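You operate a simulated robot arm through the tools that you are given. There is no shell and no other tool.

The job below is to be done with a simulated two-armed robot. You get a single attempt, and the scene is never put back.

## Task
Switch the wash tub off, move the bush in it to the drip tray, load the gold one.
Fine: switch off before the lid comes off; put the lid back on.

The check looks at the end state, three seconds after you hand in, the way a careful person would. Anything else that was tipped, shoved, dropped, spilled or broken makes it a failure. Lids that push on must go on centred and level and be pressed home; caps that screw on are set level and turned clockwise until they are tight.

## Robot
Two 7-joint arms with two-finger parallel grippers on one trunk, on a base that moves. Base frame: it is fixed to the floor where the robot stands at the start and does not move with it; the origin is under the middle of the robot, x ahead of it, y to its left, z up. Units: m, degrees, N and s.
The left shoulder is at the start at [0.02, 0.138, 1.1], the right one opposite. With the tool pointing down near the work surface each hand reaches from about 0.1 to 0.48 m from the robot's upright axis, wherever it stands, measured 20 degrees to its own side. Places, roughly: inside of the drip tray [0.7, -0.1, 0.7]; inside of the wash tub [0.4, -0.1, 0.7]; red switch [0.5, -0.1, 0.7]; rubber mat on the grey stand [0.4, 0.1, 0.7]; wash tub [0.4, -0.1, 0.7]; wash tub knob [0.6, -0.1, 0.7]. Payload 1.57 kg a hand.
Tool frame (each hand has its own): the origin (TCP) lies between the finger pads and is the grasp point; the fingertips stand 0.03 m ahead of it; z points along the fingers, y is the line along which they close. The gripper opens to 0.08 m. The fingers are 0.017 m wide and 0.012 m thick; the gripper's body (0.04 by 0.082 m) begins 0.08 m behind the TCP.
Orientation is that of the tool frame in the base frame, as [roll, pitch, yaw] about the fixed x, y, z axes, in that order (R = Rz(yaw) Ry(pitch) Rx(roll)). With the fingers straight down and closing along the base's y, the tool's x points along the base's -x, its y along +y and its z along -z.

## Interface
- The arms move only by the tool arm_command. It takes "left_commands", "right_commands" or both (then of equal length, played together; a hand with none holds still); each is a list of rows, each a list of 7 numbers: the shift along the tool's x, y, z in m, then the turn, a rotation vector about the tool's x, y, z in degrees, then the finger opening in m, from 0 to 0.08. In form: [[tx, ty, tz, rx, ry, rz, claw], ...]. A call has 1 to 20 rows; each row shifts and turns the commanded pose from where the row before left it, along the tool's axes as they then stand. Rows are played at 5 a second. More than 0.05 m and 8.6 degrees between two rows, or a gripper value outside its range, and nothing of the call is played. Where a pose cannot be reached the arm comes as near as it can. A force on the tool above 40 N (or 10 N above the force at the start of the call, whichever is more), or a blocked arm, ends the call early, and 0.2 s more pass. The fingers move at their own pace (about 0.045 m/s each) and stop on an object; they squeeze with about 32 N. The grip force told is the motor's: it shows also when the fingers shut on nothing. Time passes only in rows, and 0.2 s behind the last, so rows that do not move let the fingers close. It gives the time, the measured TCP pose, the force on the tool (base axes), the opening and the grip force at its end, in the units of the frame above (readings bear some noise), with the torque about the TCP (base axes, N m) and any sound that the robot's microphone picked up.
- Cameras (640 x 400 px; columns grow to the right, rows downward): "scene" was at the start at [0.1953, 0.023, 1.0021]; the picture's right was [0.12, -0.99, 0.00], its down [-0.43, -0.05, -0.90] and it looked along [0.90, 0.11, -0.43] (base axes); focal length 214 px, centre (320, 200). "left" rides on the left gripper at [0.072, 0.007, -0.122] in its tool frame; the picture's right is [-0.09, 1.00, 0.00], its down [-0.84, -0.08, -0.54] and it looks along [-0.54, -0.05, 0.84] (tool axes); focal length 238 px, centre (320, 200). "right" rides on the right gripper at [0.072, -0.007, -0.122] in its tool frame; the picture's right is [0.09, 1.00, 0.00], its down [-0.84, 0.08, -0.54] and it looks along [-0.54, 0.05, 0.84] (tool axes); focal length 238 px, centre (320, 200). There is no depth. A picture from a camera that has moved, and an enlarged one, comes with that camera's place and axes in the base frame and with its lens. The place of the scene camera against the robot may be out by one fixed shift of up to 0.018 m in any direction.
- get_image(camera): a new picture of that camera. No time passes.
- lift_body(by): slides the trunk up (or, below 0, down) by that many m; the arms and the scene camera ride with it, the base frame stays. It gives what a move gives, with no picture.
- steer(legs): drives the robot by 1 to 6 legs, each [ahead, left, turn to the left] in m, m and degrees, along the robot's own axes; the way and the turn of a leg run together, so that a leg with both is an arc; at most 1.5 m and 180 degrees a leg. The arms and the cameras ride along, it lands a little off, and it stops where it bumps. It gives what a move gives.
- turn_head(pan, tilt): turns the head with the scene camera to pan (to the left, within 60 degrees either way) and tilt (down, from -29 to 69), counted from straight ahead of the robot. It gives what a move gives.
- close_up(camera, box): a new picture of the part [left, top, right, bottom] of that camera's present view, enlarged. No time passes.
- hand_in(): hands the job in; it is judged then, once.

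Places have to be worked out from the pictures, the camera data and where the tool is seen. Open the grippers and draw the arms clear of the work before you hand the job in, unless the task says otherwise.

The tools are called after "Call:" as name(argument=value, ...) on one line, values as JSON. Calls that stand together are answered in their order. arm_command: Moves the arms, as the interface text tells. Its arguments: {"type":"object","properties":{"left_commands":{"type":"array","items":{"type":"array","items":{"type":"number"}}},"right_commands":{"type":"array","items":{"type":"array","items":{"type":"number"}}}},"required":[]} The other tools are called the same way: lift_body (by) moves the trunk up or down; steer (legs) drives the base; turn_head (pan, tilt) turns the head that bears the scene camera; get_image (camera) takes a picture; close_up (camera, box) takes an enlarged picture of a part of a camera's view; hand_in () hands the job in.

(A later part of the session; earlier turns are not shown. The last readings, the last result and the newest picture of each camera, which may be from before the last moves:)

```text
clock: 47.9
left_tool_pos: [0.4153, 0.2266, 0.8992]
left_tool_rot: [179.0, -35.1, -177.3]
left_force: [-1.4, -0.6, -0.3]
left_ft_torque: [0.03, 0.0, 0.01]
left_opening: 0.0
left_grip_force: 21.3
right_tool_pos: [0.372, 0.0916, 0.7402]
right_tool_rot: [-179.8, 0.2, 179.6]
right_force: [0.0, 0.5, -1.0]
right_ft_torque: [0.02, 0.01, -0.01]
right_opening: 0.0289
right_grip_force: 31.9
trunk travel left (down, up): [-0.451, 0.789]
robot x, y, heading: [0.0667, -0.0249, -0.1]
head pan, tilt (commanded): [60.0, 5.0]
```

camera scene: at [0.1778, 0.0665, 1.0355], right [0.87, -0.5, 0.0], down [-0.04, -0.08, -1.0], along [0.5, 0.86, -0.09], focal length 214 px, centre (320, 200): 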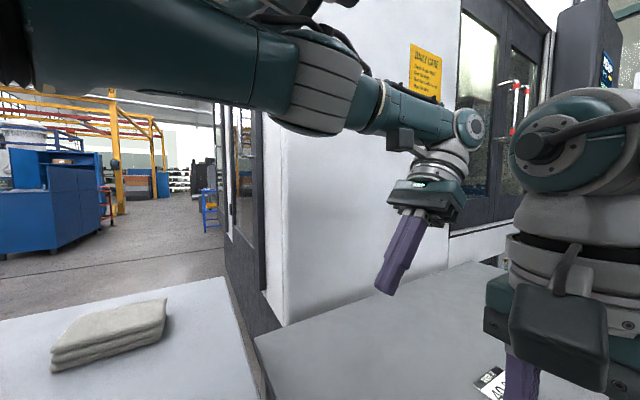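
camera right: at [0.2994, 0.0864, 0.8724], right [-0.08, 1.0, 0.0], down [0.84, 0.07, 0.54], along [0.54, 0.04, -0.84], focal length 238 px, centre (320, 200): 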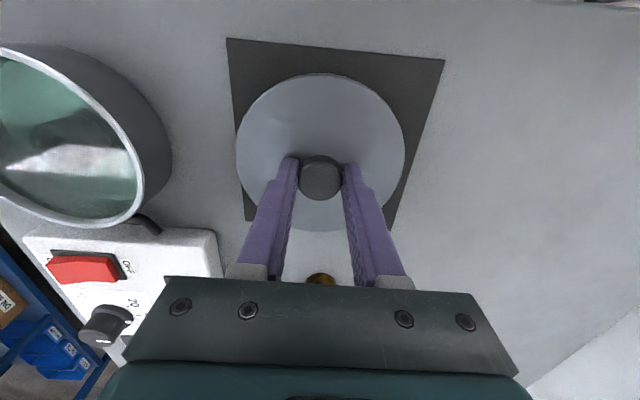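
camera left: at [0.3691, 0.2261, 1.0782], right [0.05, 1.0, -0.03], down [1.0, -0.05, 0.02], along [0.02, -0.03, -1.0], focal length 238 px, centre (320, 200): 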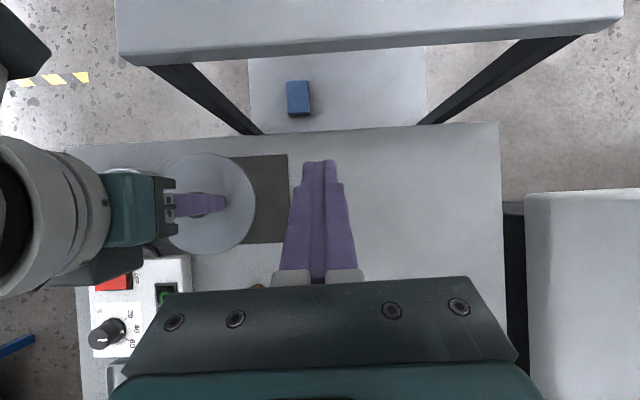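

Call:
lift_body(by=-0.002)

Call:
close_up(camera="right", box=[200, 20, 460, 260])

```text
clock: 48.5
left_tool_pos: [0.4165, 0.2279, 0.8989]
left_tool_rot: [179.1, -35.2, -177.2]
left_force: [-0.4, -0.2, 0.6]
left_ft_torque: [0.02, -0.02, 0.03]
left_opening: 0.0
left_grip_force: 20.7
right_tool_pos: [0.3707, 0.0929, 0.7404]
right_tool_rot: [-179.8, 0.2, 179.6]
right_force: [-4.6, -4.2, 18.8]
right_ft_torque: [0.24, 0.05, 0.0]
right_opening: 0.0286
right_grip_force: 32.2
trunk travel left (down, up): [-0.449, 0.791]
robot x, y, heading: [0.0707, -0.0262, -0.2]
head pan, tilt (commanded): [60.0, 5.0]
```

```text
1.67 times, centred on (330, 140) of right
camera zoom: at [0.2994, 0.0862, 0.8596], right [-0.09, 1.0, 0.0], down [0.84, 0.07, 0.54], along [0.54, 0.04, -0.84], focal length 397 px, centre (303, 300)
```

zoom: 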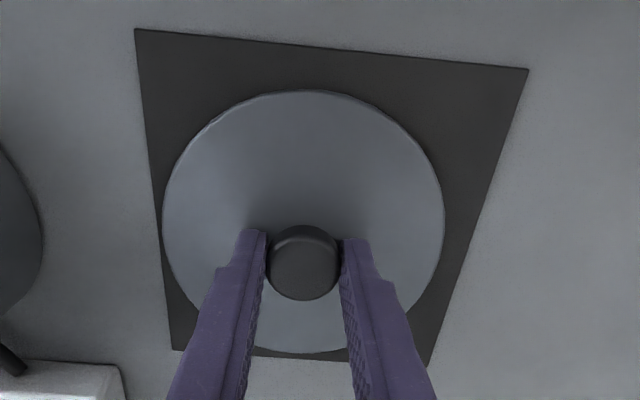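

The lid rests on the mat with 19 N contact. I'll relieve the pressure, open the gripper and rise off it.

Call:
lift_body(by=0.0018)

Call:
arm_command(right_commands=[[0, 0, 0, 0, 0, 0, 0.032], [0, 0, 0, 0, 0, 0, 0.045], [0, 0, 0, 0, 0, 0, 0.06], [0, 0, -0.01, 0, 0, 0, 0.06], [0, 0, -0.03, 0, 0, 0, 0.06], [0, 0, -0.03, 0, 0, 0, 0.06], [0, 0, 0, 0, 0, 0, 0.06]])

Call:
get_image(camera="right")

```text
clock: 49.0
left_tool_pos: [0.4153, 0.2271, 0.8999]
left_tool_rot: [179.0, -35.2, -177.2]
left_force: [-0.3, 0.5, -0.3]
left_ft_torque: [0.02, -0.01, 0.0]
left_opening: 0.0
left_grip_force: 21.0
right_tool_pos: [0.3711, 0.0919, 0.739]
right_tool_rot: [-179.7, 0.1, 179.6]
right_force: [-0.3, 0.6, 2.5]
right_ft_torque: [0.19, -0.03, 0.02]
right_opening: 0.0287
right_grip_force: 31.8
trunk travel left (down, up): [-0.451, 0.789]
robot x, y, heading: [0.0672, -0.0257, -0.2]
head pan, tilt (commanded): [60.0, 5.0]
```

```text
clock: 50.6
left_tool_pos: [0.4144, 0.2266, 0.9]
left_tool_rot: [179.0, -35.0, -177.2]
left_force: [-0.6, 0.6, 1.4]
left_ft_torque: [0.0, 0.01, 0.01]
left_opening: 0.0
left_grip_force: 21.4
right_tool_pos: [0.3713, 0.0909, 0.8105]
right_tool_rot: [-179.8, 0.2, 179.6]
right_force: [0.4, 0.1, -0.5]
right_ft_torque: [-0.01, 0.0, -0.02]
right_opening: 0.0601
right_grip_force: 0.1
trunk travel left (down, up): [-0.451, 0.789]
robot x, y, heading: [0.0673, -0.0221, -0.3]
head pan, tilt (commanded): [60.0, 5.0]
```

```text
taken
camera right: at [0.2995, 0.0858, 0.9304], right [-0.08, 1.0, 0.0], down [0.84, 0.07, 0.54], along [0.54, 0.04, -0.84], focal length 238 px, centre (320, 200)
```

right: 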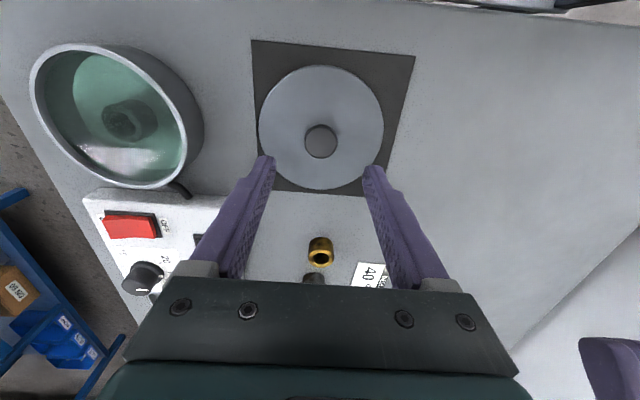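

The lid lies on the mat, centred at about (0.371, 0.092). Now I'll move over the open tub to look for the bush.

Call:
arm_command(right_commands=[[0, 0, -0.04, 0, 0, 0, 0.06], [0, -0.04, -0.03, 0, 0, 0, 0.06], [0, -0.045, 0, 0, 0, 0, 0.06], [0, -0.045, 0, 0, 0, 0, 0.06], [0, -0.04, 0, 0, 0, 0, 0.06], [0, 0, 0, 0, 0, 0, 0.06]])

Call:
get_image(camera="right")

Call:
close_up(camera="right", box=[240, 60, 400, 200])

```text
clock: 52.0
left_tool_pos: [0.4157, 0.228, 0.9001]
left_tool_rot: [178.9, -35.1, -177.2]
left_force: [0.1, -0.1, 0.7]
left_ft_torque: [0.02, -0.01, -0.01]
left_opening: 0.0
left_grip_force: 21.2
right_tool_pos: [0.3698, -0.0749, 0.8783]
right_tool_rot: [-179.8, 0.2, 179.7]
right_force: [-0.3, -0.4, -0.9]
right_ft_torque: [0.02, 0.01, -0.02]
right_opening: 0.0598
right_grip_force: 0.1
trunk travel left (down, up): [-0.451, 0.789]
robot x, y, heading: [0.0707, -0.0233, -0.1]
head pan, tilt (commanded): [60.0, 5.0]
```

```text
taken
camera right: at [0.2973, -0.0815, 0.9983], right [-0.09, 1.0, 0.0], down [0.84, 0.07, 0.54], along [0.54, 0.04, -0.84], focal length 238 px, centre (320, 200)
```

right: 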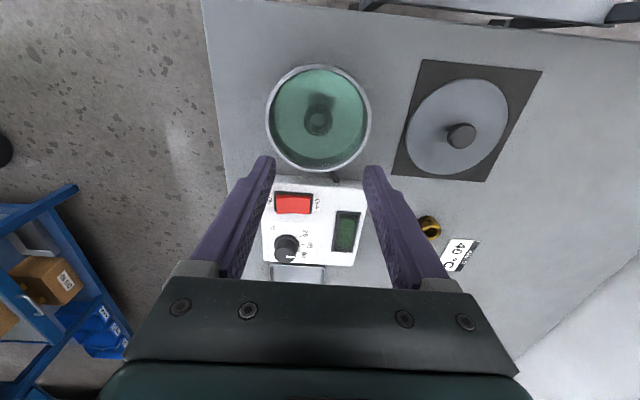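

```text
2.86 times, centred on (320, 130) of right
camera zoom: at [0.2973, -0.0815, 0.9983], right [-0.09, 1.0, 0.0], down [0.84, 0.07, 0.54], along [0.54, 0.04, -0.84], focal length 681 px, centre (320, 400)
```

zoom: 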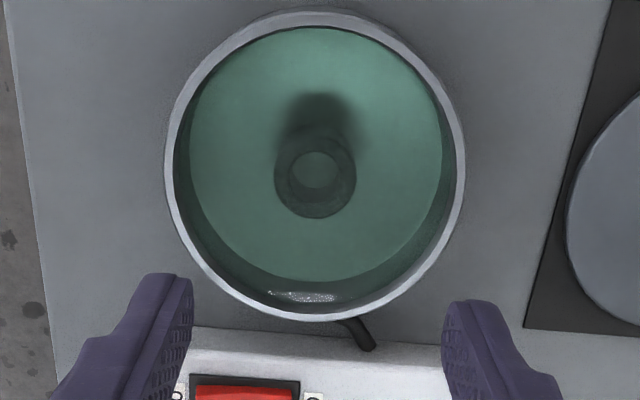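

The bush stands in the water at about (0.370, -0.077), close to the tub centre. I'll align, open to 0.055 and descend halfway to check again.

Call:
arm_command(right_commands=[[0, -0.0022, 0.03, 0, 0, -0.2, 0.055], [0, 0, 0.03, 0, 0, 0, 0.055], [0, 0, 0.025, 0, 0, 0, 0.055], [0, 0, 0, 0, 0, 0, 0.055]])

Call:
close_up(camera="right", box=[220, 60, 420, 230])

```text
clock: 53.0
left_tool_pos: [0.4157, 0.2271, 0.9004]
left_tool_rot: [179.0, -34.9, -177.2]
left_force: [0.4, 0.3, -1.4]
left_ft_torque: [0.0, 0.02, 0.0]
left_opening: 0.0001
left_grip_force: 21.8
right_tool_pos: [0.3701, -0.0785, 0.7938]
right_tool_rot: [-179.9, 0.2, 179.8]
right_force: [0.0, -0.2, -0.5]
right_ft_torque: [-0.01, -0.03, 0.0]
right_opening: 0.0551
right_grip_force: 0.0
trunk travel left (down, up): [-0.451, 0.789]
robot x, y, heading: [0.0678, -0.0248, 0.2]
head pan, tilt (commanded): [60.0, 5.0]
```

```text
2.35 times, centred on (320, 145) of right
camera zoom: at [0.2975, -0.084, 0.9144], right [-0.09, 1.0, 0.0], down [0.84, 0.08, 0.54], along [0.54, 0.05, -0.84], focal length 561 px, centre (320, 329)
```

zoom: 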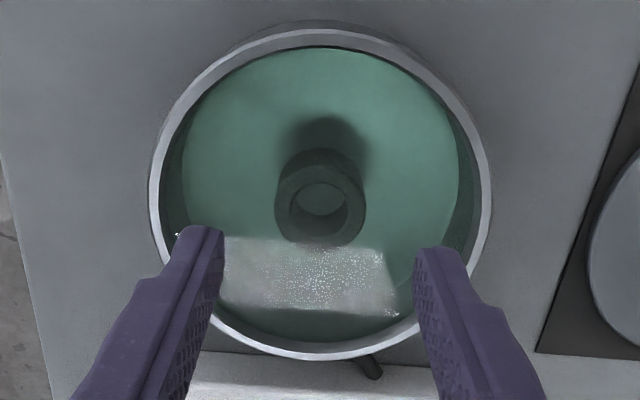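

The bush is centred between the fingers. I'll descend until the tips are just above the tub floor and close.

Call:
arm_command(right_commands=[[0, 0, 0.02, 0, 0, 0, 0.055], [0, 0, 0.02, 0, 0, 0, 0.055], [0, 0, 0.012, 0, 0, 0, 0.055], [0, 0, 0.004, 0, 0, 0, 0.055], [0, 0, 0, 0, 0, 0, 0.055]])

Call:
close_up(camera="right", box=[220, 60, 420, 250])

```text
clock: 54.2
left_tool_pos: [0.4151, 0.2265, 0.9001]
left_tool_rot: [179.0, -35.1, -177.3]
left_force: [0.6, -0.6, 0.2]
left_ft_torque: [0.0, -0.02, 0.02]
left_opening: 0.0
left_grip_force: 21.4
right_tool_pos: [0.3708, -0.0798, 0.7376]
right_tool_rot: [-179.8, 0.2, 179.8]
right_force: [0.2, 0.1, -1.4]
right_ft_torque: [0.01, 0.03, 0.01]
right_opening: 0.055
right_grip_force: 0.0
trunk travel left (down, up): [-0.451, 0.789]
robot x, y, heading: [0.0695, -0.0258, 0.2]
head pan, tilt (commanded): [60.0, 5.0]
```

```text
2.11 times, centred on (320, 155) of right
camera zoom: at [0.2978, -0.0859, 0.8592], right [-0.09, 1.0, 0.0], down [0.84, 0.08, 0.54], along [0.54, 0.04, -0.84], focal length 502 px, centre (320, 295)
```

zoom: 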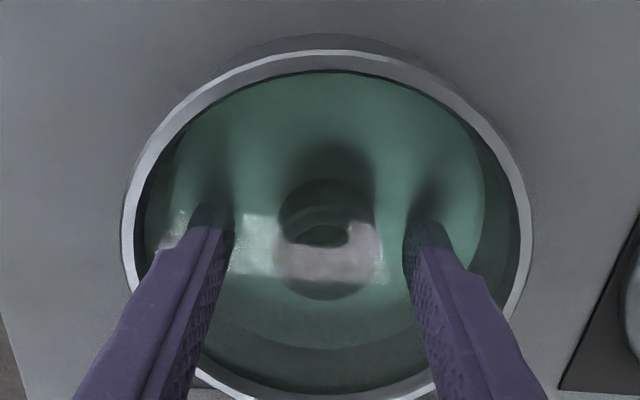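

The bush sits about 3 mm to the left of centre. I'll shift by that and close on it.

Call:
arm_command(right_commands=[[0, 0.0025, 0, 0, 0, 0, 0.055], [0, 0, 0, 0, 0, 0, 0.045], [0, 0, 0, 0, 0, 0, 0.035], [0, 0, 0, 0, 0, 0, 0.0], [0, 0, 0, 0, 0, 0, 0.0], [0, 0, 0, 0, 0, 0, 0.0]])

Call:
close_up(camera="right", box=[220, 60, 420, 250])

```text
clock: 55.6
left_tool_pos: [0.4151, 0.2255, 0.8983]
left_tool_rot: [179.0, -35.0, -177.2]
left_force: [0.2, 0.9, -0.8]
left_ft_torque: [-0.01, -0.01, -0.01]
left_opening: 0.0001
left_grip_force: 21.7
right_tool_pos: [0.3706, -0.0769, 0.739]
right_tool_rot: [-179.8, 0.1, 179.8]
right_force: [0.3, 1.0, 0.1]
right_ft_torque: [0.02, 0.02, -0.03]
right_opening: 0.0322
right_grip_force: 31.6
trunk travel left (down, up): [-0.451, 0.789]
robot x, y, heading: [0.0691, -0.0277, -0.3]
head pan, tilt (commanded): [60.0, 5.0]
```

```text
2.11 times, centred on (320, 155) of right
camera zoom: at [0.2984, -0.0833, 0.8596], right [-0.09, 1.0, 0.0], down [0.84, 0.08, 0.54], along [0.54, 0.04, -0.84], focal length 502 px, centre (320, 295)
```

zoom: 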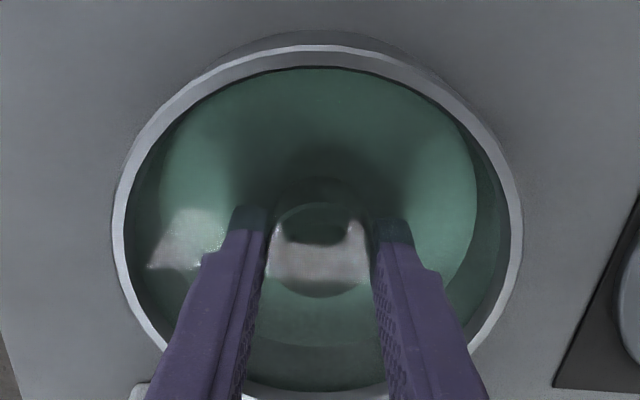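

The bush is gripped at 0.032 m. I'll lift it slowly out of the water and let it drain over the tub.

Call:
arm_command(right_commands=[[0, 0, -0.005, 0, 0, 0, 0.0], [0, 0, -0.008, 0, 0, 0, 0.0], [0, 0, -0.01, 0, 0, 0, 0.0], [0, 0, -0.012, 0, 0, 0, 0.0], [0, 0, -0.015, 0, 0, 0, 0.0], [0, 0, -0.015, 0, 0, 0, 0.0], [0, 0, -0.015, 0, 0, 0, 0.0], [0, 0, 0, 0, 0, 0, 0.0], [0, 0, 0, 0, 0, 0, 0.0], [0, 0, 0, 0, 0, 0, 0.0], [0, 0, 0, 0, 0, 0, 0.0]])

Call:
get_image(camera="right")

```text
clock: 58.0
left_tool_pos: [0.4162, 0.227, 0.8999]
left_tool_rot: [179.0, -35.1, -177.2]
left_force: [0.9, 0.3, -0.3]
left_ft_torque: [0.03, 0.0, 0.03]
left_opening: 0.0
left_grip_force: 21.4
right_tool_pos: [0.3698, -0.0754, 0.8201]
right_tool_rot: [-179.8, 0.3, 179.9]
right_force: [0.0, 0.4, -1.8]
right_ft_torque: [0.0, -0.01, -0.02]
right_opening: 0.0317
right_grip_force: 32.1
trunk travel left (down, up): [-0.451, 0.789]
robot x, y, heading: [0.0666, -0.0263, 0.1]
head pan, tilt (commanded): [60.0, 5.0]
```

```text
taken
camera right: at [0.298, -0.0831, 0.94], right [-0.09, 1.0, 0.0], down [0.84, 0.08, 0.54], along [0.54, 0.04, -0.84], focal length 238 px, centre (320, 200)
```

right: 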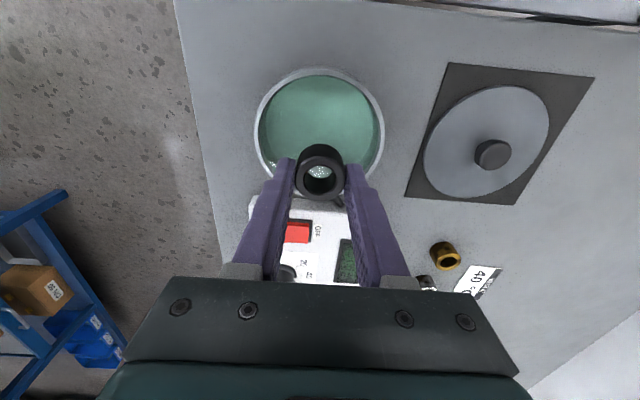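

The dark bush is out of the water and held firmly. I'll park it high and to the right, then look at my arms to plan the left hand's move to the gold bush.

Call:
arm_command(right_commands=[[0, 0, -0.03, 0, 0, 0, 0.0], [0, 0, -0.03, 0, 0, 0, 0.0], [0, -0.03, -0.01, 0, 0, 0, 0.0], [0, -0.04, 0, 0, 0, 0, 0.0], [0, -0.04, 0, 0, 0, 0, 0.0], [0, -0.04, 0, 0, 0, 0, 0.0], [0, -0.03, 0, 0, 0, 0, 0.0], [0, 0, 0, 0, 0, 0, 0.0]])

Call:
turn_head(pan=20, tilt=35)

Call:
get_image(camera="scene")

Call:
get_image(camera="right")

```text
clock: 59.8
left_tool_pos: [0.4152, 0.2262, 0.9004]
left_tool_rot: [179.0, -35.1, -177.3]
left_force: [0.2, 0.3, -1.0]
left_ft_torque: [-0.04, 0.0, 0.02]
left_opening: 0.0001
left_grip_force: 21.3
right_tool_pos: [0.3698, -0.2585, 0.8912]
right_tool_rot: [-179.8, 0.1, 179.8]
right_force: [-0.5, 0.2, -0.8]
right_ft_torque: [0.04, 0.04, 0.02]
right_opening: 0.0319
right_grip_force: 31.9
trunk travel left (down, up): [-0.451, 0.789]
robot x, y, heading: [0.067, -0.0254, -0.1]
head pan, tilt (commanded): [60.0, 5.0]
```

```text
clock: 60.9
left_tool_pos: [0.4155, 0.2261, 0.9]
left_tool_rot: [179.1, -35.1, -177.2]
left_force: [-0.7, -0.1, -1.0]
left_ft_torque: [-0.03, -0.02, -0.02]
left_opening: 0.0
left_grip_force: 21.2
right_tool_pos: [0.3682, -0.2575, 0.8911]
right_tool_rot: [-179.8, 0.2, 179.8]
right_force: [0.0, -0.7, -2.0]
right_ft_torque: [-0.01, 0.0, 0.01]
right_opening: 0.0319
right_grip_force: 32.8
trunk travel left (down, up): [-0.451, 0.789]
robot x, y, heading: [0.0685, -0.0215, 0.2]
head pan, tilt (commanded): [20.0, 35.0]
```

```text
taken
camera scene: at [0.2544, 0.0171, 0.9632], right [0.34, -0.94, 0.0], down [-0.54, -0.2, -0.82], along [0.77, 0.28, -0.57], focal length 214 px, centre (320, 200)
```

scene: 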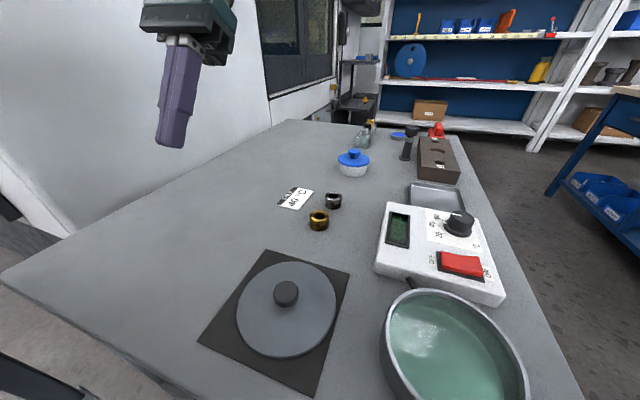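

```text
taken
camera right: at [0.2965, -0.2635, 1.0114], right [-0.09, 1.0, 0.0], down [0.84, 0.08, 0.54], along [0.54, 0.04, -0.84], focal length 238 px, centre (320, 200)
```

right: 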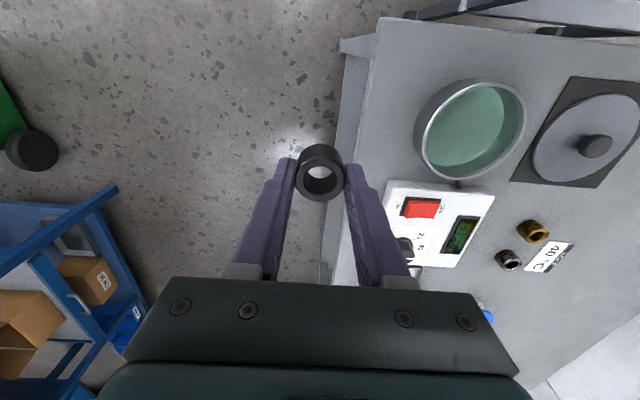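

The tub is empty and the gold bush is in clear view. I'll bring the left hand upright and nudge the base forward and right so the gold bush is within left-hand reach.

Call:
arm_command(left_commands=[[0, 0, 0, 0, -7, 0, 0.0], [0, 0, 0, 0, -7, 0, 0.0], [0, 0, 0, 0, -7, 0, 0.0], [0, 0, 0, 0, -7, 0, 0.0], [0, 0, 0, 0, -7, 0, 0.0], [0, 0, 0, 0, 0, 0, 0.0]])

Call:
steer(legs=[[0.035, -0.03, 0]])

Call:
get_image(camera="left")

Call:
get_image(camera="scene")

```text
clock: 62.2
left_tool_pos: [0.4152, 0.2265, 0.9008]
left_tool_rot: [179.2, 0.1, -177.8]
left_force: [0.1, -0.5, 0.3]
left_ft_torque: [-0.01, -0.03, -0.01]
left_opening: 0.0
left_grip_force: 21.3
right_tool_pos: [0.3685, -0.2584, 0.8911]
right_tool_rot: [-179.8, 0.3, 179.7]
right_force: [-0.5, -0.3, -1.6]
right_ft_torque: [-0.03, 0.01, -0.01]
right_opening: 0.0318
right_grip_force: 31.6
trunk travel left (down, up): [-0.451, 0.789]
robot x, y, heading: [0.0703, -0.025, -0.2]
head pan, tilt (commanded): [20.0, 35.0]
```

```text
clock: 63.2
left_tool_pos: [0.4504, 0.1979, 0.9005]
left_tool_rot: [179.2, 0.0, -177.7]
left_force: [0.1, 0.2, -0.1]
left_ft_torque: [0.02, -0.02, 0.0]
left_opening: 0.0
left_grip_force: 20.9
right_tool_pos: [0.4046, -0.2864, 0.892]
right_tool_rot: [-179.7, 0.3, 179.8]
right_force: [-1.1, -0.6, -0.8]
right_ft_torque: [0.02, 0.03, 0.04]
right_opening: 0.0319
right_grip_force: 32.2
trunk travel left (down, up): [-0.451, 0.789]
robot x, y, heading: [0.1016, -0.0562, -0.1]
head pan, tilt (commanded): [20.0, 35.0]
```

```text
taken
camera left: at [0.3791, 0.1988, 1.022], right [0.05, 1.0, 0.01], down [0.84, -0.05, 0.54], along [0.54, -0.02, -0.84], focal length 238 px, centre (320, 200)
```

left: 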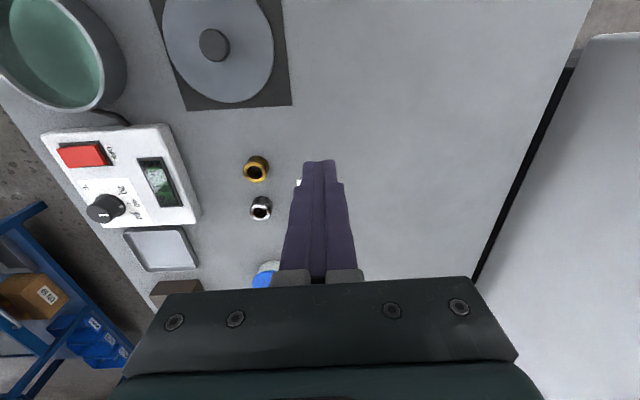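

```text
taken
camera scene: at [0.29, -0.0127, 0.9632], right [0.34, -0.94, 0.0], down [-0.54, -0.2, -0.82], along [0.77, 0.28, -0.57], focal length 214 px, centre (320, 200)
```

scene: 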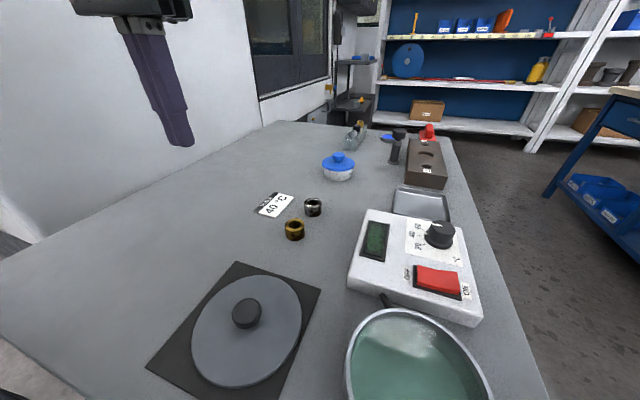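

The base is in place. I'll square the left hand up and bring it over the gold bush at about (0.522, 0.104), opening to 0.055.

Call:
arm_command(left_commands=[[0, 0, 0, 0.8, 0, 2.3, 0.055], [-0.0237, -0.0312, 0.01, 0, 0, 0, 0.055], [-0.0237, -0.0312, 0.01, 0, 0, 0, 0.055], [-0.0238, -0.0313, 0.01, 0, 0, 0, 0.055], [0, 0, 0, 0, 0, 0, 0.055], [0, 0, 0, 0, 0, 0, 0.055]])

Call:
get_image(camera="left")

Call:
close_up(camera="left", box=[240, 60, 400, 200])

```text
clock: 64.6
left_tool_pos: [0.5203, 0.1028, 0.871]
left_tool_rot: [-179.9, -0.1, 180.0]
left_force: [0.7, 0.5, 0.1]
left_ft_torque: [-0.02, -0.02, 0.05]
left_opening: 0.055
left_grip_force: 0.0
right_tool_pos: [0.4031, -0.287, 0.8898]
right_tool_rot: [-179.8, 0.1, 179.7]
right_force: [0.8, 0.2, -1.0]
right_ft_torque: [0.0, -0.02, -0.01]
right_opening: 0.0321
right_grip_force: 31.4
trunk travel left (down, up): [-0.451, 0.789]
robot x, y, heading: [0.1021, -0.0538, -0.0]
head pan, tilt (commanded): [20.0, 35.0]
```

```text
taken
camera left: at [0.4498, 0.1102, 0.9921], right [0.09, 1.0, 0.0], down [0.84, -0.08, 0.54], along [0.54, -0.05, -0.84], focal length 238 px, centre (320, 200)
```

left: 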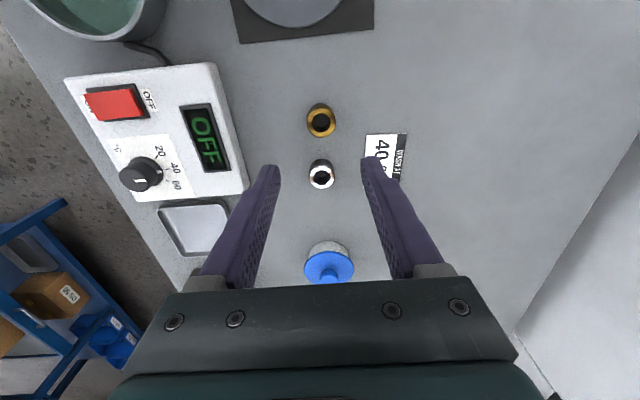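

```text
2.86 times, centred on (320, 130) of left
camera zoom: at [0.4498, 0.1102, 0.9921], right [0.09, 1.0, 0.0], down [0.84, -0.08, 0.54], along [0.54, -0.05, -0.84], focal length 681 px, centre (320, 400)
```

zoom: 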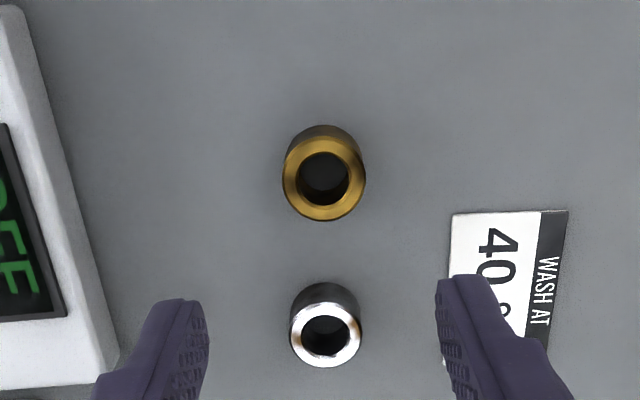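

The gold bush is centred within about 1 mm. I'll descend over it to TCP z≈0.733, with the tips about 4 mm above the table.

Call:
arm_command(left_commands=[[-0.0003, 0.0012, 0.03, 0, 0, 0, 0.055], [0, 0, 0.035, 0, 0, 0, 0.055], [0, 0, 0.035, 0, 0, 0, 0.055], [0, 0, 0.025, 0, 0, 0, 0.055], [0, 0, 0.008, 0, 0, 0, 0.055], [0, 0, 0, 0, 0, 0, 0.055]])

Call:
close_up(camera="left", box=[220, 90, 420, 270])

```text
clock: 66.0
left_tool_pos: [0.5225, 0.1055, 0.7366]
left_tool_rot: [179.9, 0.0, -179.8]
left_force: [-0.1, 0.0, 0.8]
left_ft_torque: [0.01, -0.04, 0.0]
left_opening: 0.0551
left_grip_force: 0.1
right_tool_pos: [0.4041, -0.2868, 0.8909]
right_tool_rot: [-179.8, 0.2, 179.8]
right_force: [-0.5, -0.3, -2.1]
right_ft_torque: [0.02, 0.0, -0.02]
right_opening: 0.0321
right_grip_force: 31.9
trunk travel left (down, up): [-0.451, 0.789]
robot x, y, heading: [0.1019, -0.0607, -0.2]
head pan, tilt (commanded): [20.0, 35.0]
```

```text
2.22 times, centred on (320, 180) of left
camera zoom: at [0.4503, 0.1116, 0.8586], right [0.09, 1.0, 0.0], down [0.84, -0.08, 0.54], along [0.54, -0.05, -0.84], focal length 530 px, centre (320, 244)
```

zoom: 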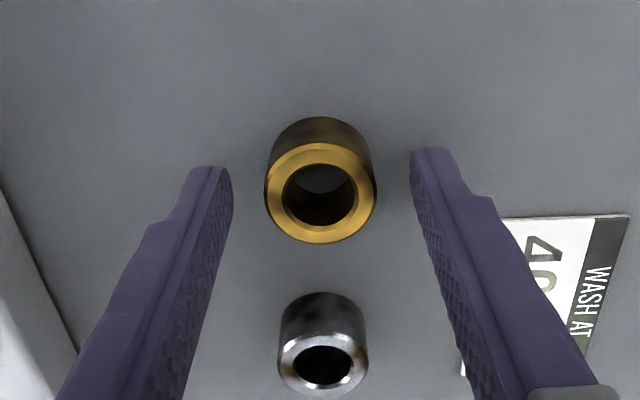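

The fingers are either side of the gold bush. I'll go down 3 mm more and close.

Call:
arm_command(left_commands=[[0, 0, 0.003, 0, 0, 0, 0.05], [0, 0, 0, 0, 0, 0, 0.04], [0, 0, 0, 0, 0, 0, 0.03], [0, 0, 0, 0, 0, 0, 0.0], [0, 0, 0, 0, 0, 0, 0.0], [0, 0, 0, 0, 0, 0, 0.0]])

Call:
arm_command(left_commands=[[0, 0, -0.005, 0, 0, 0, 0.0], [0, 0, -0.01, 0, 0, 0, 0.0], [0, 0, -0.02, 0, 0, 0, 0.0], [0, 0, -0.03, 0, 0, 0, 0.0], [0, 0, -0.03, 0, 0, 0, 0.0], [0, 0, -0.02, 0, 0, 0, 0.0], [0, 0, 0, 0, 0, 0, 0.0]])

Call:
get_image(camera="left")

Call:
get_image(camera="scene")

```text
clock: 67.4
left_tool_pos: [0.5224, 0.1058, 0.7354]
left_tool_rot: [-180.0, 0.1, 179.9]
left_force: [-0.1, 0.1, 0.6]
left_ft_torque: [0.01, -0.02, 0.0]
left_opening: 0.032
left_grip_force: 31.7
right_tool_pos: [0.4044, -0.2857, 0.8914]
right_tool_rot: [-179.8, 0.2, 179.8]
right_force: [0.0, 0.1, -1.6]
right_ft_torque: [0.01, 0.0, -0.01]
right_opening: 0.0321
right_grip_force: 32.5
trunk travel left (down, up): [-0.451, 0.789]
robot x, y, heading: [0.1022, -0.0535, 0.0]
head pan, tilt (commanded): [20.0, 35.0]
```

```text
clock: 69.0
left_tool_pos: [0.522, 0.1053, 0.8506]
left_tool_rot: [-180.0, 0.0, 179.9]
left_force: [0.0, -0.1, -1.4]
left_ft_torque: [0.01, -0.01, 0.01]
left_opening: 0.0318
left_grip_force: 32.9
right_tool_pos: [0.4038, -0.2865, 0.891]
right_tool_rot: [-179.8, 0.2, 179.9]
right_force: [0.1, -0.2, -0.9]
right_ft_torque: [-0.02, -0.02, 0.0]
right_opening: 0.0319
right_grip_force: 31.8
trunk travel left (down, up): [-0.451, 0.789]
robot x, y, heading: [0.1012, -0.054, -0.0]
head pan, tilt (commanded): [20.0, 35.0]
```

```text
taken
camera left: at [0.4497, 0.1115, 0.9717], right [0.09, 1.0, 0.0], down [0.84, -0.08, 0.54], along [0.54, -0.05, -0.84], focal length 238 px, centre (320, 200)
```

left: 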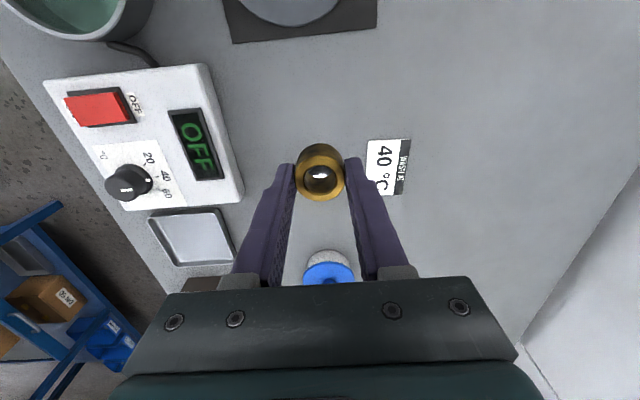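

```text
taken
camera scene: at [0.2895, -0.0124, 0.9631], right [0.34, -0.94, 0.0], down [-0.54, -0.2, -0.82], along [0.77, 0.28, -0.57], focal length 214 px, centre (320, 200)
```

scene: 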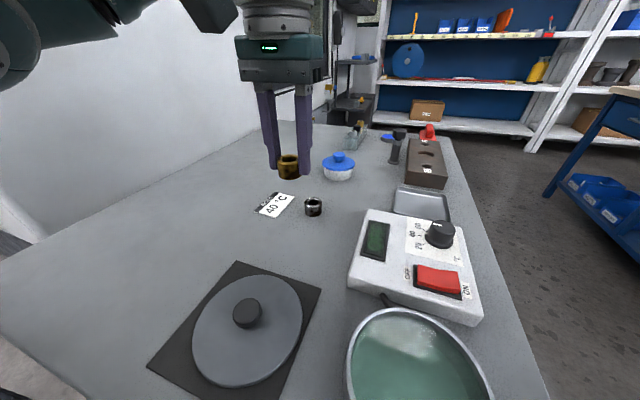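

The gold bush is held firmly. I'll back the base off 7 cm for room over the tub, move the right hand a little further right, and tilt the head out of the way.

Call:
turn_head(pan=0, tilt=-25)

Call:
steer(legs=[[-0.065, 0, 0]])

Call:
arm_command(right_commands=[[0, -0.03, 0, 0, 0, 0, 0.0], [0, -0.03, 0, 0, 0, 0, 0.0]])

Call:
get_image(camera="left")

```text
clock: 70.3
left_tool_pos: [0.5205, 0.1047, 0.8493]
left_tool_rot: [180.0, 0.0, -180.0]
left_force: [0.2, 0.0, -0.9]
left_ft_torque: [-0.01, -0.02, 0.01]
left_opening: 0.0319
left_grip_force: 32.2
right_tool_pos: [0.405, -0.2859, 0.8903]
right_tool_rot: [-179.8, 0.2, 179.8]
right_force: [-0.7, -0.1, -0.6]
right_ft_torque: [0.0, -0.04, -0.01]
right_opening: 0.032
right_grip_force: 32.2
trunk travel left (down, up): [-0.451, 0.789]
robot x, y, heading: [0.1007, -0.0553, 0.1]
head pan, tilt (commanded): [0.0, -25.0]
```

```text
clock: 71.2
left_tool_pos: [0.4577, 0.1034, 0.8499]
left_tool_rot: [-180.0, -0.2, 179.9]
left_force: [-0.3, -0.2, -1.2]
left_ft_torque: [0.01, -0.01, 0.02]
left_opening: 0.0317
left_grip_force: 32.1
right_tool_pos: [0.3402, -0.2874, 0.8899]
right_tool_rot: [-179.9, 0.2, 179.9]
right_force: [-0.3, 0.2, -1.0]
right_ft_torque: [0.01, 0.0, 0.04]
right_opening: 0.0323
right_grip_force: 32.4
trunk travel left (down, up): [-0.451, 0.789]
robot x, y, heading: [0.0359, -0.0567, -0.0]
head pan, tilt (commanded): [0.0, -25.0]
```

```text
clock: 71.8
left_tool_pos: [0.4572, 0.1041, 0.8509]
left_tool_rot: [-179.9, 0.0, 179.9]
left_force: [0.6, 0.0, -0.6]
left_ft_torque: [0.0, -0.03, 0.01]
left_opening: 0.0318
left_grip_force: 31.9
right_tool_pos: [0.3404, -0.346, 0.8911]
right_tool_rot: [-179.8, 0.2, 179.9]
right_force: [-0.2, -0.3, -1.1]
right_ft_torque: [-0.01, 0.0, 0.01]
right_opening: 0.0321
right_grip_force: 32.0
trunk travel left (down, up): [-0.451, 0.789]
robot x, y, heading: [0.0355, -0.0527, -0.0]
head pan, tilt (commanded): [0.0, -25.0]
```

```text
taken
camera left: at [0.3855, 0.1114, 0.9714], right [0.09, 1.0, 0.0], down [0.84, -0.08, 0.54], along [0.54, -0.05, -0.84], focal length 238 px, centre (320, 200)
```

left: 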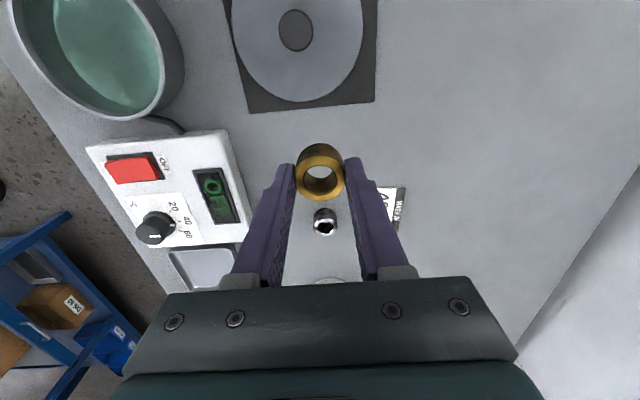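

Now I'll carry the gold bush over the tub, to about (0.369, -0.078).

Call:
arm_command(left_commands=[[0.0148, -0.0303, -0.005, 0, 0, 0, 0.0], [0.0148, -0.0303, 0, 0, 0, 0, 0.0], [0.0148, -0.0304, 0, 0, 0, 0, 0.0], [0.0148, -0.0303, 0, 0, 0, 0, 0.0], [0.0148, -0.0303, 0, 0, 0, 0, 0.0], [0.0148, -0.0304, 0, 0, 0, 0, 0.0], [0, 0, 0, 0, 0, 0, 0.0], [0, 0, 0, 0, 0, 0, 0.0]])

Call:
get_image(camera="left")

Call:
close_up(camera="left", box=[230, 60, 410, 220])

```text
clock: 73.7
left_tool_pos: [0.3692, -0.0763, 0.8536]
left_tool_rot: [179.9, 0.1, -180.0]
left_force: [-0.5, -0.4, -1.0]
left_ft_torque: [-0.06, -0.04, 0.0]
left_opening: 0.0317
left_grip_force: 31.8
right_tool_pos: [0.3407, -0.3458, 0.8922]
right_tool_rot: [-179.8, 0.2, 179.8]
right_force: [0.2, 1.0, -0.3]
right_ft_torque: [-0.02, 0.0, 0.0]
right_opening: 0.0321
right_grip_force: 32.1
trunk travel left (down, up): [-0.451, 0.789]
robot x, y, heading: [0.0376, -0.0534, -0.0]
head pan, tilt (commanded): [0.0, -25.0]
```

```text
taken
camera left: at [0.297, -0.0699, 0.9758], right [0.09, 1.0, 0.0], down [0.84, -0.08, 0.54], along [0.54, -0.05, -0.84], focal length 238 px, centre (320, 200)
```

left: 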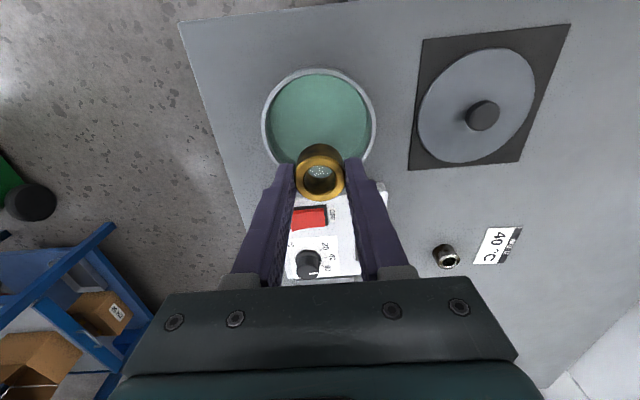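

```text
2.50 times, centred on (320, 140) of left
camera zoom: at [0.297, -0.0699, 0.9758], right [0.09, 1.0, 0.0], down [0.84, -0.08, 0.54], along [0.54, -0.05, -0.84], focal length 596 px, centre (320, 350)
```

zoom: 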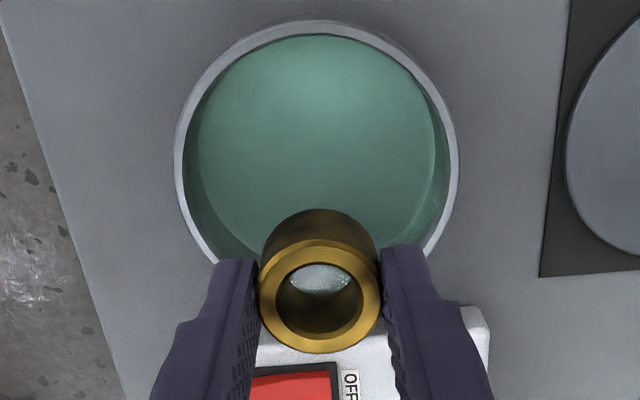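

The bush is over the centre of the tub. I'll lower it into the water, stopping about 1 cm short of the floor.

Call:
arm_command(left_commands=[[0, -0.001, 0.025, 0, 0, 0, 0.0], [0, 0, 0.025, 0, 0, 0, 0.0], [0, 0, 0.025, 0, 0, 0, 0.0], [0, 0, 0.015, 0, 0, 0, 0.0], [0, 0, 0.01, 0, 0, 0, 0.0], [0, 0, 0, 0, 0, 0, 0.0]])

Call:
close_up(camera="left", box=[220, 60, 420, 250])

```text
clock: 75.0
left_tool_pos: [0.3687, -0.0797, 0.7535]
left_tool_rot: [-180.0, 0.0, 180.0]
left_force: [-0.4, 0.3, -0.6]
left_ft_torque: [0.01, 0.01, -0.03]
left_opening: 0.0318
left_grip_force: 31.9
right_tool_pos: [0.3422, -0.3452, 0.8921]
right_tool_rot: [-179.8, 0.3, 179.8]
right_force: [0.4, 0.6, -1.0]
right_ft_torque: [0.01, -0.03, 0.0]
right_opening: 0.0319
right_grip_force: 31.6
trunk travel left (down, up): [-0.451, 0.789]
robot x, y, heading: [0.0366, -0.0495, -0.2]
head pan, tilt (commanded): [0.0, -25.0]
```

```text
2.11 times, centred on (320, 155) of left
camera zoom: at [0.2969, -0.0719, 0.875], right [0.09, 1.0, 0.0], down [0.84, -0.08, 0.54], along [0.54, -0.05, -0.84], focal length 502 px, centre (320, 295)
```

zoom: 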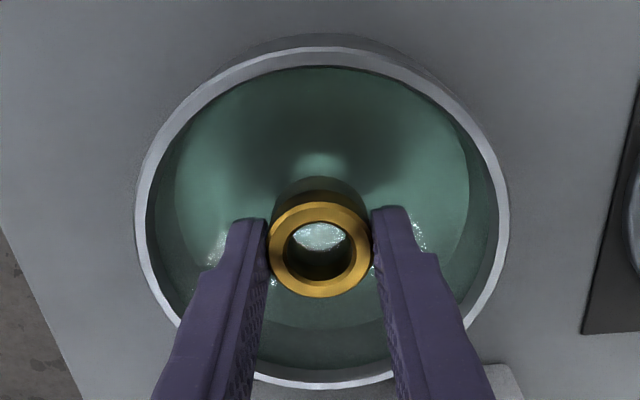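

Entering the water cleanly and centred. I'll lower in 3 mm steps until it touches the floor.

Call:
arm_command(left_commands=[[0, 0, 0.003, 0, 0, 0, 0.0], [0, 0, 0.003, 0, 0, 0, 0.0], [0, 0, 0.003, 0, 0, 0, 0.0]])

Call:
arm_command(left_commands=[[0, 0, 0.002, 0, 0, 0, 0.0], [0, 0, 0.0015, 0, 0, 0, 0.0]])

```text
clock: 75.8
left_tool_pos: [0.3692, -0.0771, 0.7449]
left_tool_rot: [-180.0, 0.0, -180.0]
left_force: [0.0, -0.9, -0.6]
left_ft_torque: [0.02, 0.02, -0.01]
left_opening: 0.0322
left_grip_force: 32.7
right_tool_pos: [0.3416, -0.3471, 0.8918]
right_tool_rot: [-179.8, 0.2, 179.9]
right_force: [-1.7, -0.3, -0.9]
right_ft_torque: [-0.03, 0.0, -0.01]
right_opening: 0.0321
right_grip_force: 31.9
trunk travel left (down, up): [-0.451, 0.789]
robot x, y, heading: [0.0384, -0.0546, 0.2]
head pan, tilt (commanded): [0.0, -25.0]
```

```text
clock: 76.5
left_tool_pos: [0.37, -0.0775, 0.7418]
left_tool_rot: [180.0, 0.1, -180.0]
left_force: [0.1, -0.4, -0.9]
left_ft_torque: [0.0, -0.01, -0.02]
left_opening: 0.0318
left_grip_force: 31.6
right_tool_pos: [0.3417, -0.3454, 0.8908]
right_tool_rot: [-179.8, 0.2, 179.8]
right_force: [0.0, 0.6, -1.5]
right_ft_torque: [0.02, 0.01, -0.01]
right_opening: 0.0322
right_grip_force: 32.3
trunk travel left (down, up): [-0.451, 0.789]
robot x, y, heading: [0.0371, -0.054, -0.2]
head pan, tilt (commanded): [0.0, -25.0]
```

Call:
arm_command(left_commands=[[0, 0, 0.0015, 0, 0, 0, 0.0], [0, 0, 0, 0, 0, 0, 0.0]])

Call:
arm_command(left_commands=[[0, 0, 0.0015, 0, 0, 0, 0.0], [0, 0, 0, 0, 0, 0, 0.0]])

```text
clock: 77.0
left_tool_pos: [0.3696, -0.077, 0.7401]
left_tool_rot: [180.0, 0.0, -180.0]
left_force: [-0.1, 0.4, -1.6]
left_ft_torque: [0.02, -0.02, -0.01]
left_opening: 0.0317
left_grip_force: 32.3
right_tool_pos: [0.3412, -0.346, 0.891]
right_tool_rot: [-179.8, 0.2, 179.9]
right_force: [0.6, 0.2, -1.1]
right_ft_torque: [-0.02, -0.02, 0.0]
right_opening: 0.0321
right_grip_force: 31.5
trunk travel left (down, up): [-0.451, 0.789]
robot x, y, heading: [0.0355, -0.0575, 0.4]
head pan, tilt (commanded): [0.0, -25.0]
```

```text
clock: 77.7
left_tool_pos: [0.3689, -0.0773, 0.7391]
left_tool_rot: [179.9, 0.0, -180.0]
left_force: [0.4, -0.1, -1.4]
left_ft_torque: [-0.01, -0.03, 0.03]
left_opening: 0.0317
left_grip_force: 32.3
right_tool_pos: [0.3413, -0.3459, 0.8913]
right_tool_rot: [-179.8, 0.2, 179.8]
right_force: [0.5, 0.4, -0.6]
right_ft_torque: [-0.01, 0.0, 0.0]
right_opening: 0.0322
right_grip_force: 32.4
trunk travel left (down, up): [-0.451, 0.789]
robot x, y, heading: [0.0374, -0.055, -0.1]
head pan, tilt (commanded): [0.0, -25.0]
```

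Call:
arm_command(left_commands=[[0, 0, 0.0015, 0, 0, 0, 0.0], [0, 0, 0, 0, 0, 0, 0.0]])

Call:
close_up(camera="left", box=[220, 60, 420, 250])

```text
clock: 78.2
left_tool_pos: [0.3692, -0.078, 0.7393]
left_tool_rot: [180.0, -0.1, -180.0]
left_force: [-2.5, 1.9, 11.4]
left_ft_torque: [0.0, 0.12, -0.06]
left_opening: 0.0318
left_grip_force: 32.4
right_tool_pos: [0.3419, -0.345, 0.8918]
right_tool_rot: [-179.7, 0.2, 179.9]
right_force: [-0.7, -0.2, -0.7]
right_ft_torque: [0.03, 0.02, 0.01]
right_opening: 0.0318
right_grip_force: 31.9
trunk travel left (down, up): [-0.451, 0.789]
robot x, y, heading: [0.0401, -0.0523, -0.0]
head pan, tilt (commanded): [0.0, -25.0]
```

```text
2.11 times, centred on (320, 155) of left
camera zoom: at [0.2971, -0.071, 0.8603], right [0.09, 1.0, 0.0], down [0.84, -0.08, 0.54], along [0.54, -0.05, -0.84], focal length 502 px, centre (320, 295)
```

zoom: 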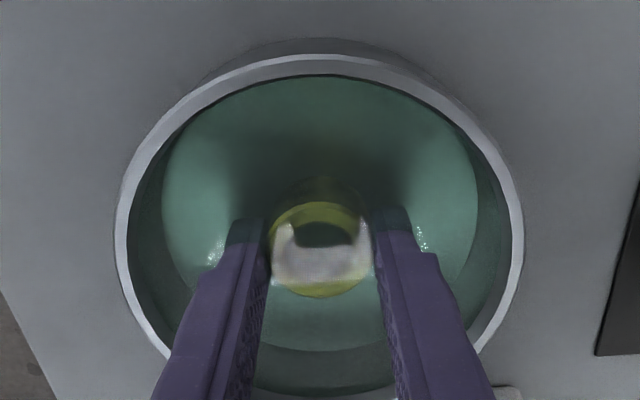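

It has touched the floor with 11 N. I'll relieve that, open gently and rise straight out.

Call:
arm_command(left_commands=[[0, 0, -0.001, 0, 0, 0, 0.0], [0, 0, 0, 0, 0, 0, 0.036], [0, 0, 0, 0, 0, 0, 0.045], [0, 0, 0, 0, 0, 0, 0.052], [0, 0, -0.01, 0, 0, 0, 0.052], [0, 0, -0.02, 0, 0, 0, 0.052], [0, 0, -0.03, 0, 0, 0, 0.052], [0, 0, -0.03, 0, 0, 0, 0.052], [0, 0, -0.03, 0, 0, 0, 0.055], [0, 0, 0, 0, 0, 0, 0.06]])

Call:
get_image(camera="left")

Call:
close_up(camera="left", box=[230, 50, 410, 200])

```text
clock: 80.5
left_tool_pos: [0.369, -0.0772, 0.8589]
left_tool_rot: [179.9, 0.0, 180.0]
left_force: [-0.5, -0.3, 0.0]
left_ft_torque: [0.04, -0.06, 0.03]
left_opening: 0.0599
left_grip_force: 0.2
right_tool_pos: [0.3417, -0.3456, 0.8914]
right_tool_rot: [-179.7, 0.2, 179.8]
right_force: [-0.2, -0.9, -1.5]
right_ft_torque: [0.0, -0.01, 0.01]
right_opening: 0.032
right_grip_force: 31.6
trunk travel left (down, up): [-0.451, 0.789]
robot x, y, heading: [0.0375, -0.0543, -0.2]
head pan, tilt (commanded): [0.0, -25.0]
```

```text
taken
camera left: at [0.2963, -0.0706, 0.9815], right [0.09, 1.0, 0.0], down [0.84, -0.08, 0.54], along [0.54, -0.05, -0.84], focal length 238 px, centre (320, 200)
```

left: 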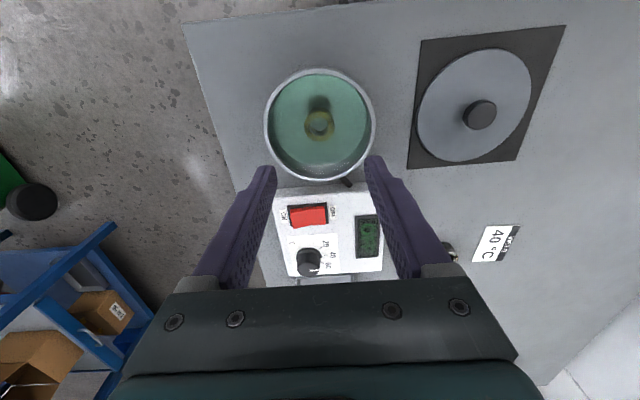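

```text
2.67 times, centred on (320, 125) of left
camera zoom: at [0.2963, -0.0706, 0.9815], right [0.09, 1.0, 0.0], down [0.84, -0.08, 0.54], along [0.54, -0.05, -0.84], focal length 636 px, centre (320, 400)
```

zoom: 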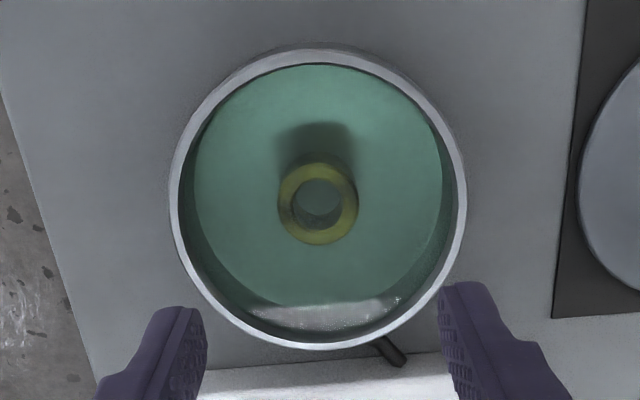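

The gold bush stands upright in the tub, and the tub hasn't moved; its centre is still at (0.369, -0.0775). Now I'll take the left hand over to the lid on the mat.

Call:
arm_command(left_commands=[[0, 0.03, 0, 0, 0, 0, 0.06], [0, 0.035, 0, 0, 0, 0, 0.06], [0, 0.035, 0, 0, 0, 0, 0.06], [-0.001, 0.035, 0, 0, 0, 0, 0.06], [-0.001, 0.034, 0, 0, 0, 0, 0.06], [0, 0, 0, 0, 0, 0, 0.06]])

Call:
get_image(camera="left")

Call:
close_up(camera="left", box=[230, 50, 410, 200])

```text
clock: 81.8
left_tool_pos: [0.3729, 0.0931, 0.8594]
left_tool_rot: [-179.9, 0.1, 180.0]
left_force: [0.8, -0.2, -0.8]
left_ft_torque: [0.0, -0.01, -0.01]
left_opening: 0.0601
left_grip_force: 0.0
right_tool_pos: [0.341, -0.3462, 0.8917]
right_tool_rot: [-179.9, 0.2, 179.8]
right_force: [0.4, -0.3, -0.5]
right_ft_torque: [0.0, -0.01, 0.01]
right_opening: 0.0319
right_grip_force: 32.3
trunk travel left (down, up): [-0.451, 0.789]
robot x, y, heading: [0.0417, -0.0508, 0.2]
head pan, tilt (commanded): [0.0, -25.0]
```

```text
taken
camera left: at [0.3003, 0.0984, 0.9808], right [0.09, 1.0, 0.0], down [0.84, -0.08, 0.54], along [0.54, -0.05, -0.84], focal length 238 px, centre (320, 200)
```

left: 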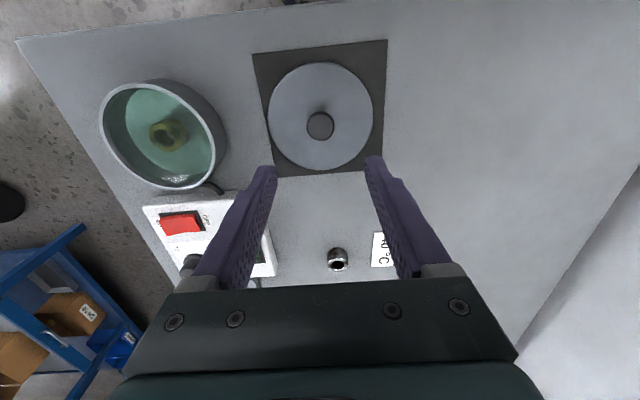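

```text
2.67 times, centred on (320, 125) of left
camera zoom: at [0.3003, 0.0984, 0.9808], right [0.09, 1.0, 0.0], down [0.84, -0.08, 0.54], along [0.54, -0.05, -0.84], focal length 636 px, centre (320, 400)
```

zoom: 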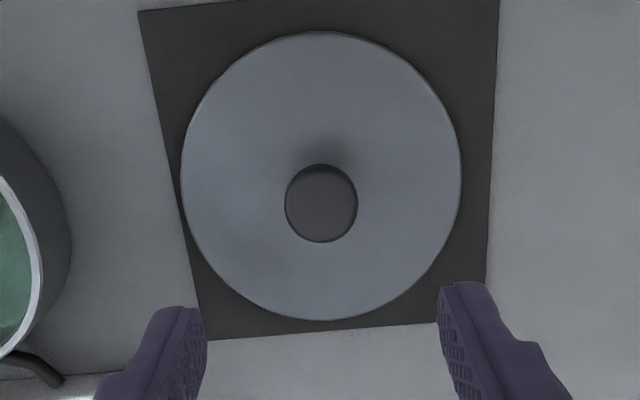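

The knob is centred under the left hand. I'll descend to grip it at the same height on the knob as before, TCP z≈0.741.

Call:
arm_command(left_commands=[[0, 0, 0.03, 0, 0, 0, 0.06], [0, 0, 0.03, 0, 0, 0, 0.06], [0, 0, 0.03, 0, 0, 0, 0.06], [0, 0, 0.02, 0, 0, 0, 0.06], [0, 0, 0.005, 0, 0, 0, 0.055], [0, 0, 0, 0, 0, 0, 0.05]])

Call:
close_up(camera="left", box=[220, 60, 420, 250])

```text
clock: 83.2
left_tool_pos: [0.3707, 0.0924, 0.7437]
left_tool_rot: [-179.9, 0.0, -180.0]
left_force: [-0.4, -0.4, 0.8]
left_ft_torque: [0.02, -0.03, 0.01]
left_opening: 0.0501
left_grip_force: 0.0
right_tool_pos: [0.342, -0.3443, 0.8909]
right_tool_rot: [-179.7, 0.2, 179.8]
right_force: [-0.9, -0.1, -0.7]
right_ft_torque: [-0.04, 0.0, 0.01]
right_opening: 0.032
right_grip_force: 31.8
trunk travel left (down, up): [-0.451, 0.789]
robot x, y, heading: [0.0371, -0.0523, -0.1]
head pan, tilt (commanded): [0.0, -25.0]
```

```text
2.11 times, centred on (320, 155) of left
camera zoom: at [0.2988, 0.0982, 0.8658], right [0.09, 1.0, 0.0], down [0.84, -0.08, 0.54], along [0.54, -0.05, -0.84], focal length 502 px, centre (320, 295)
```

zoom: 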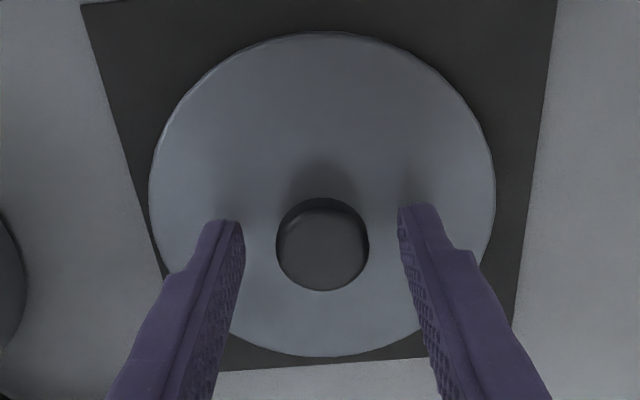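

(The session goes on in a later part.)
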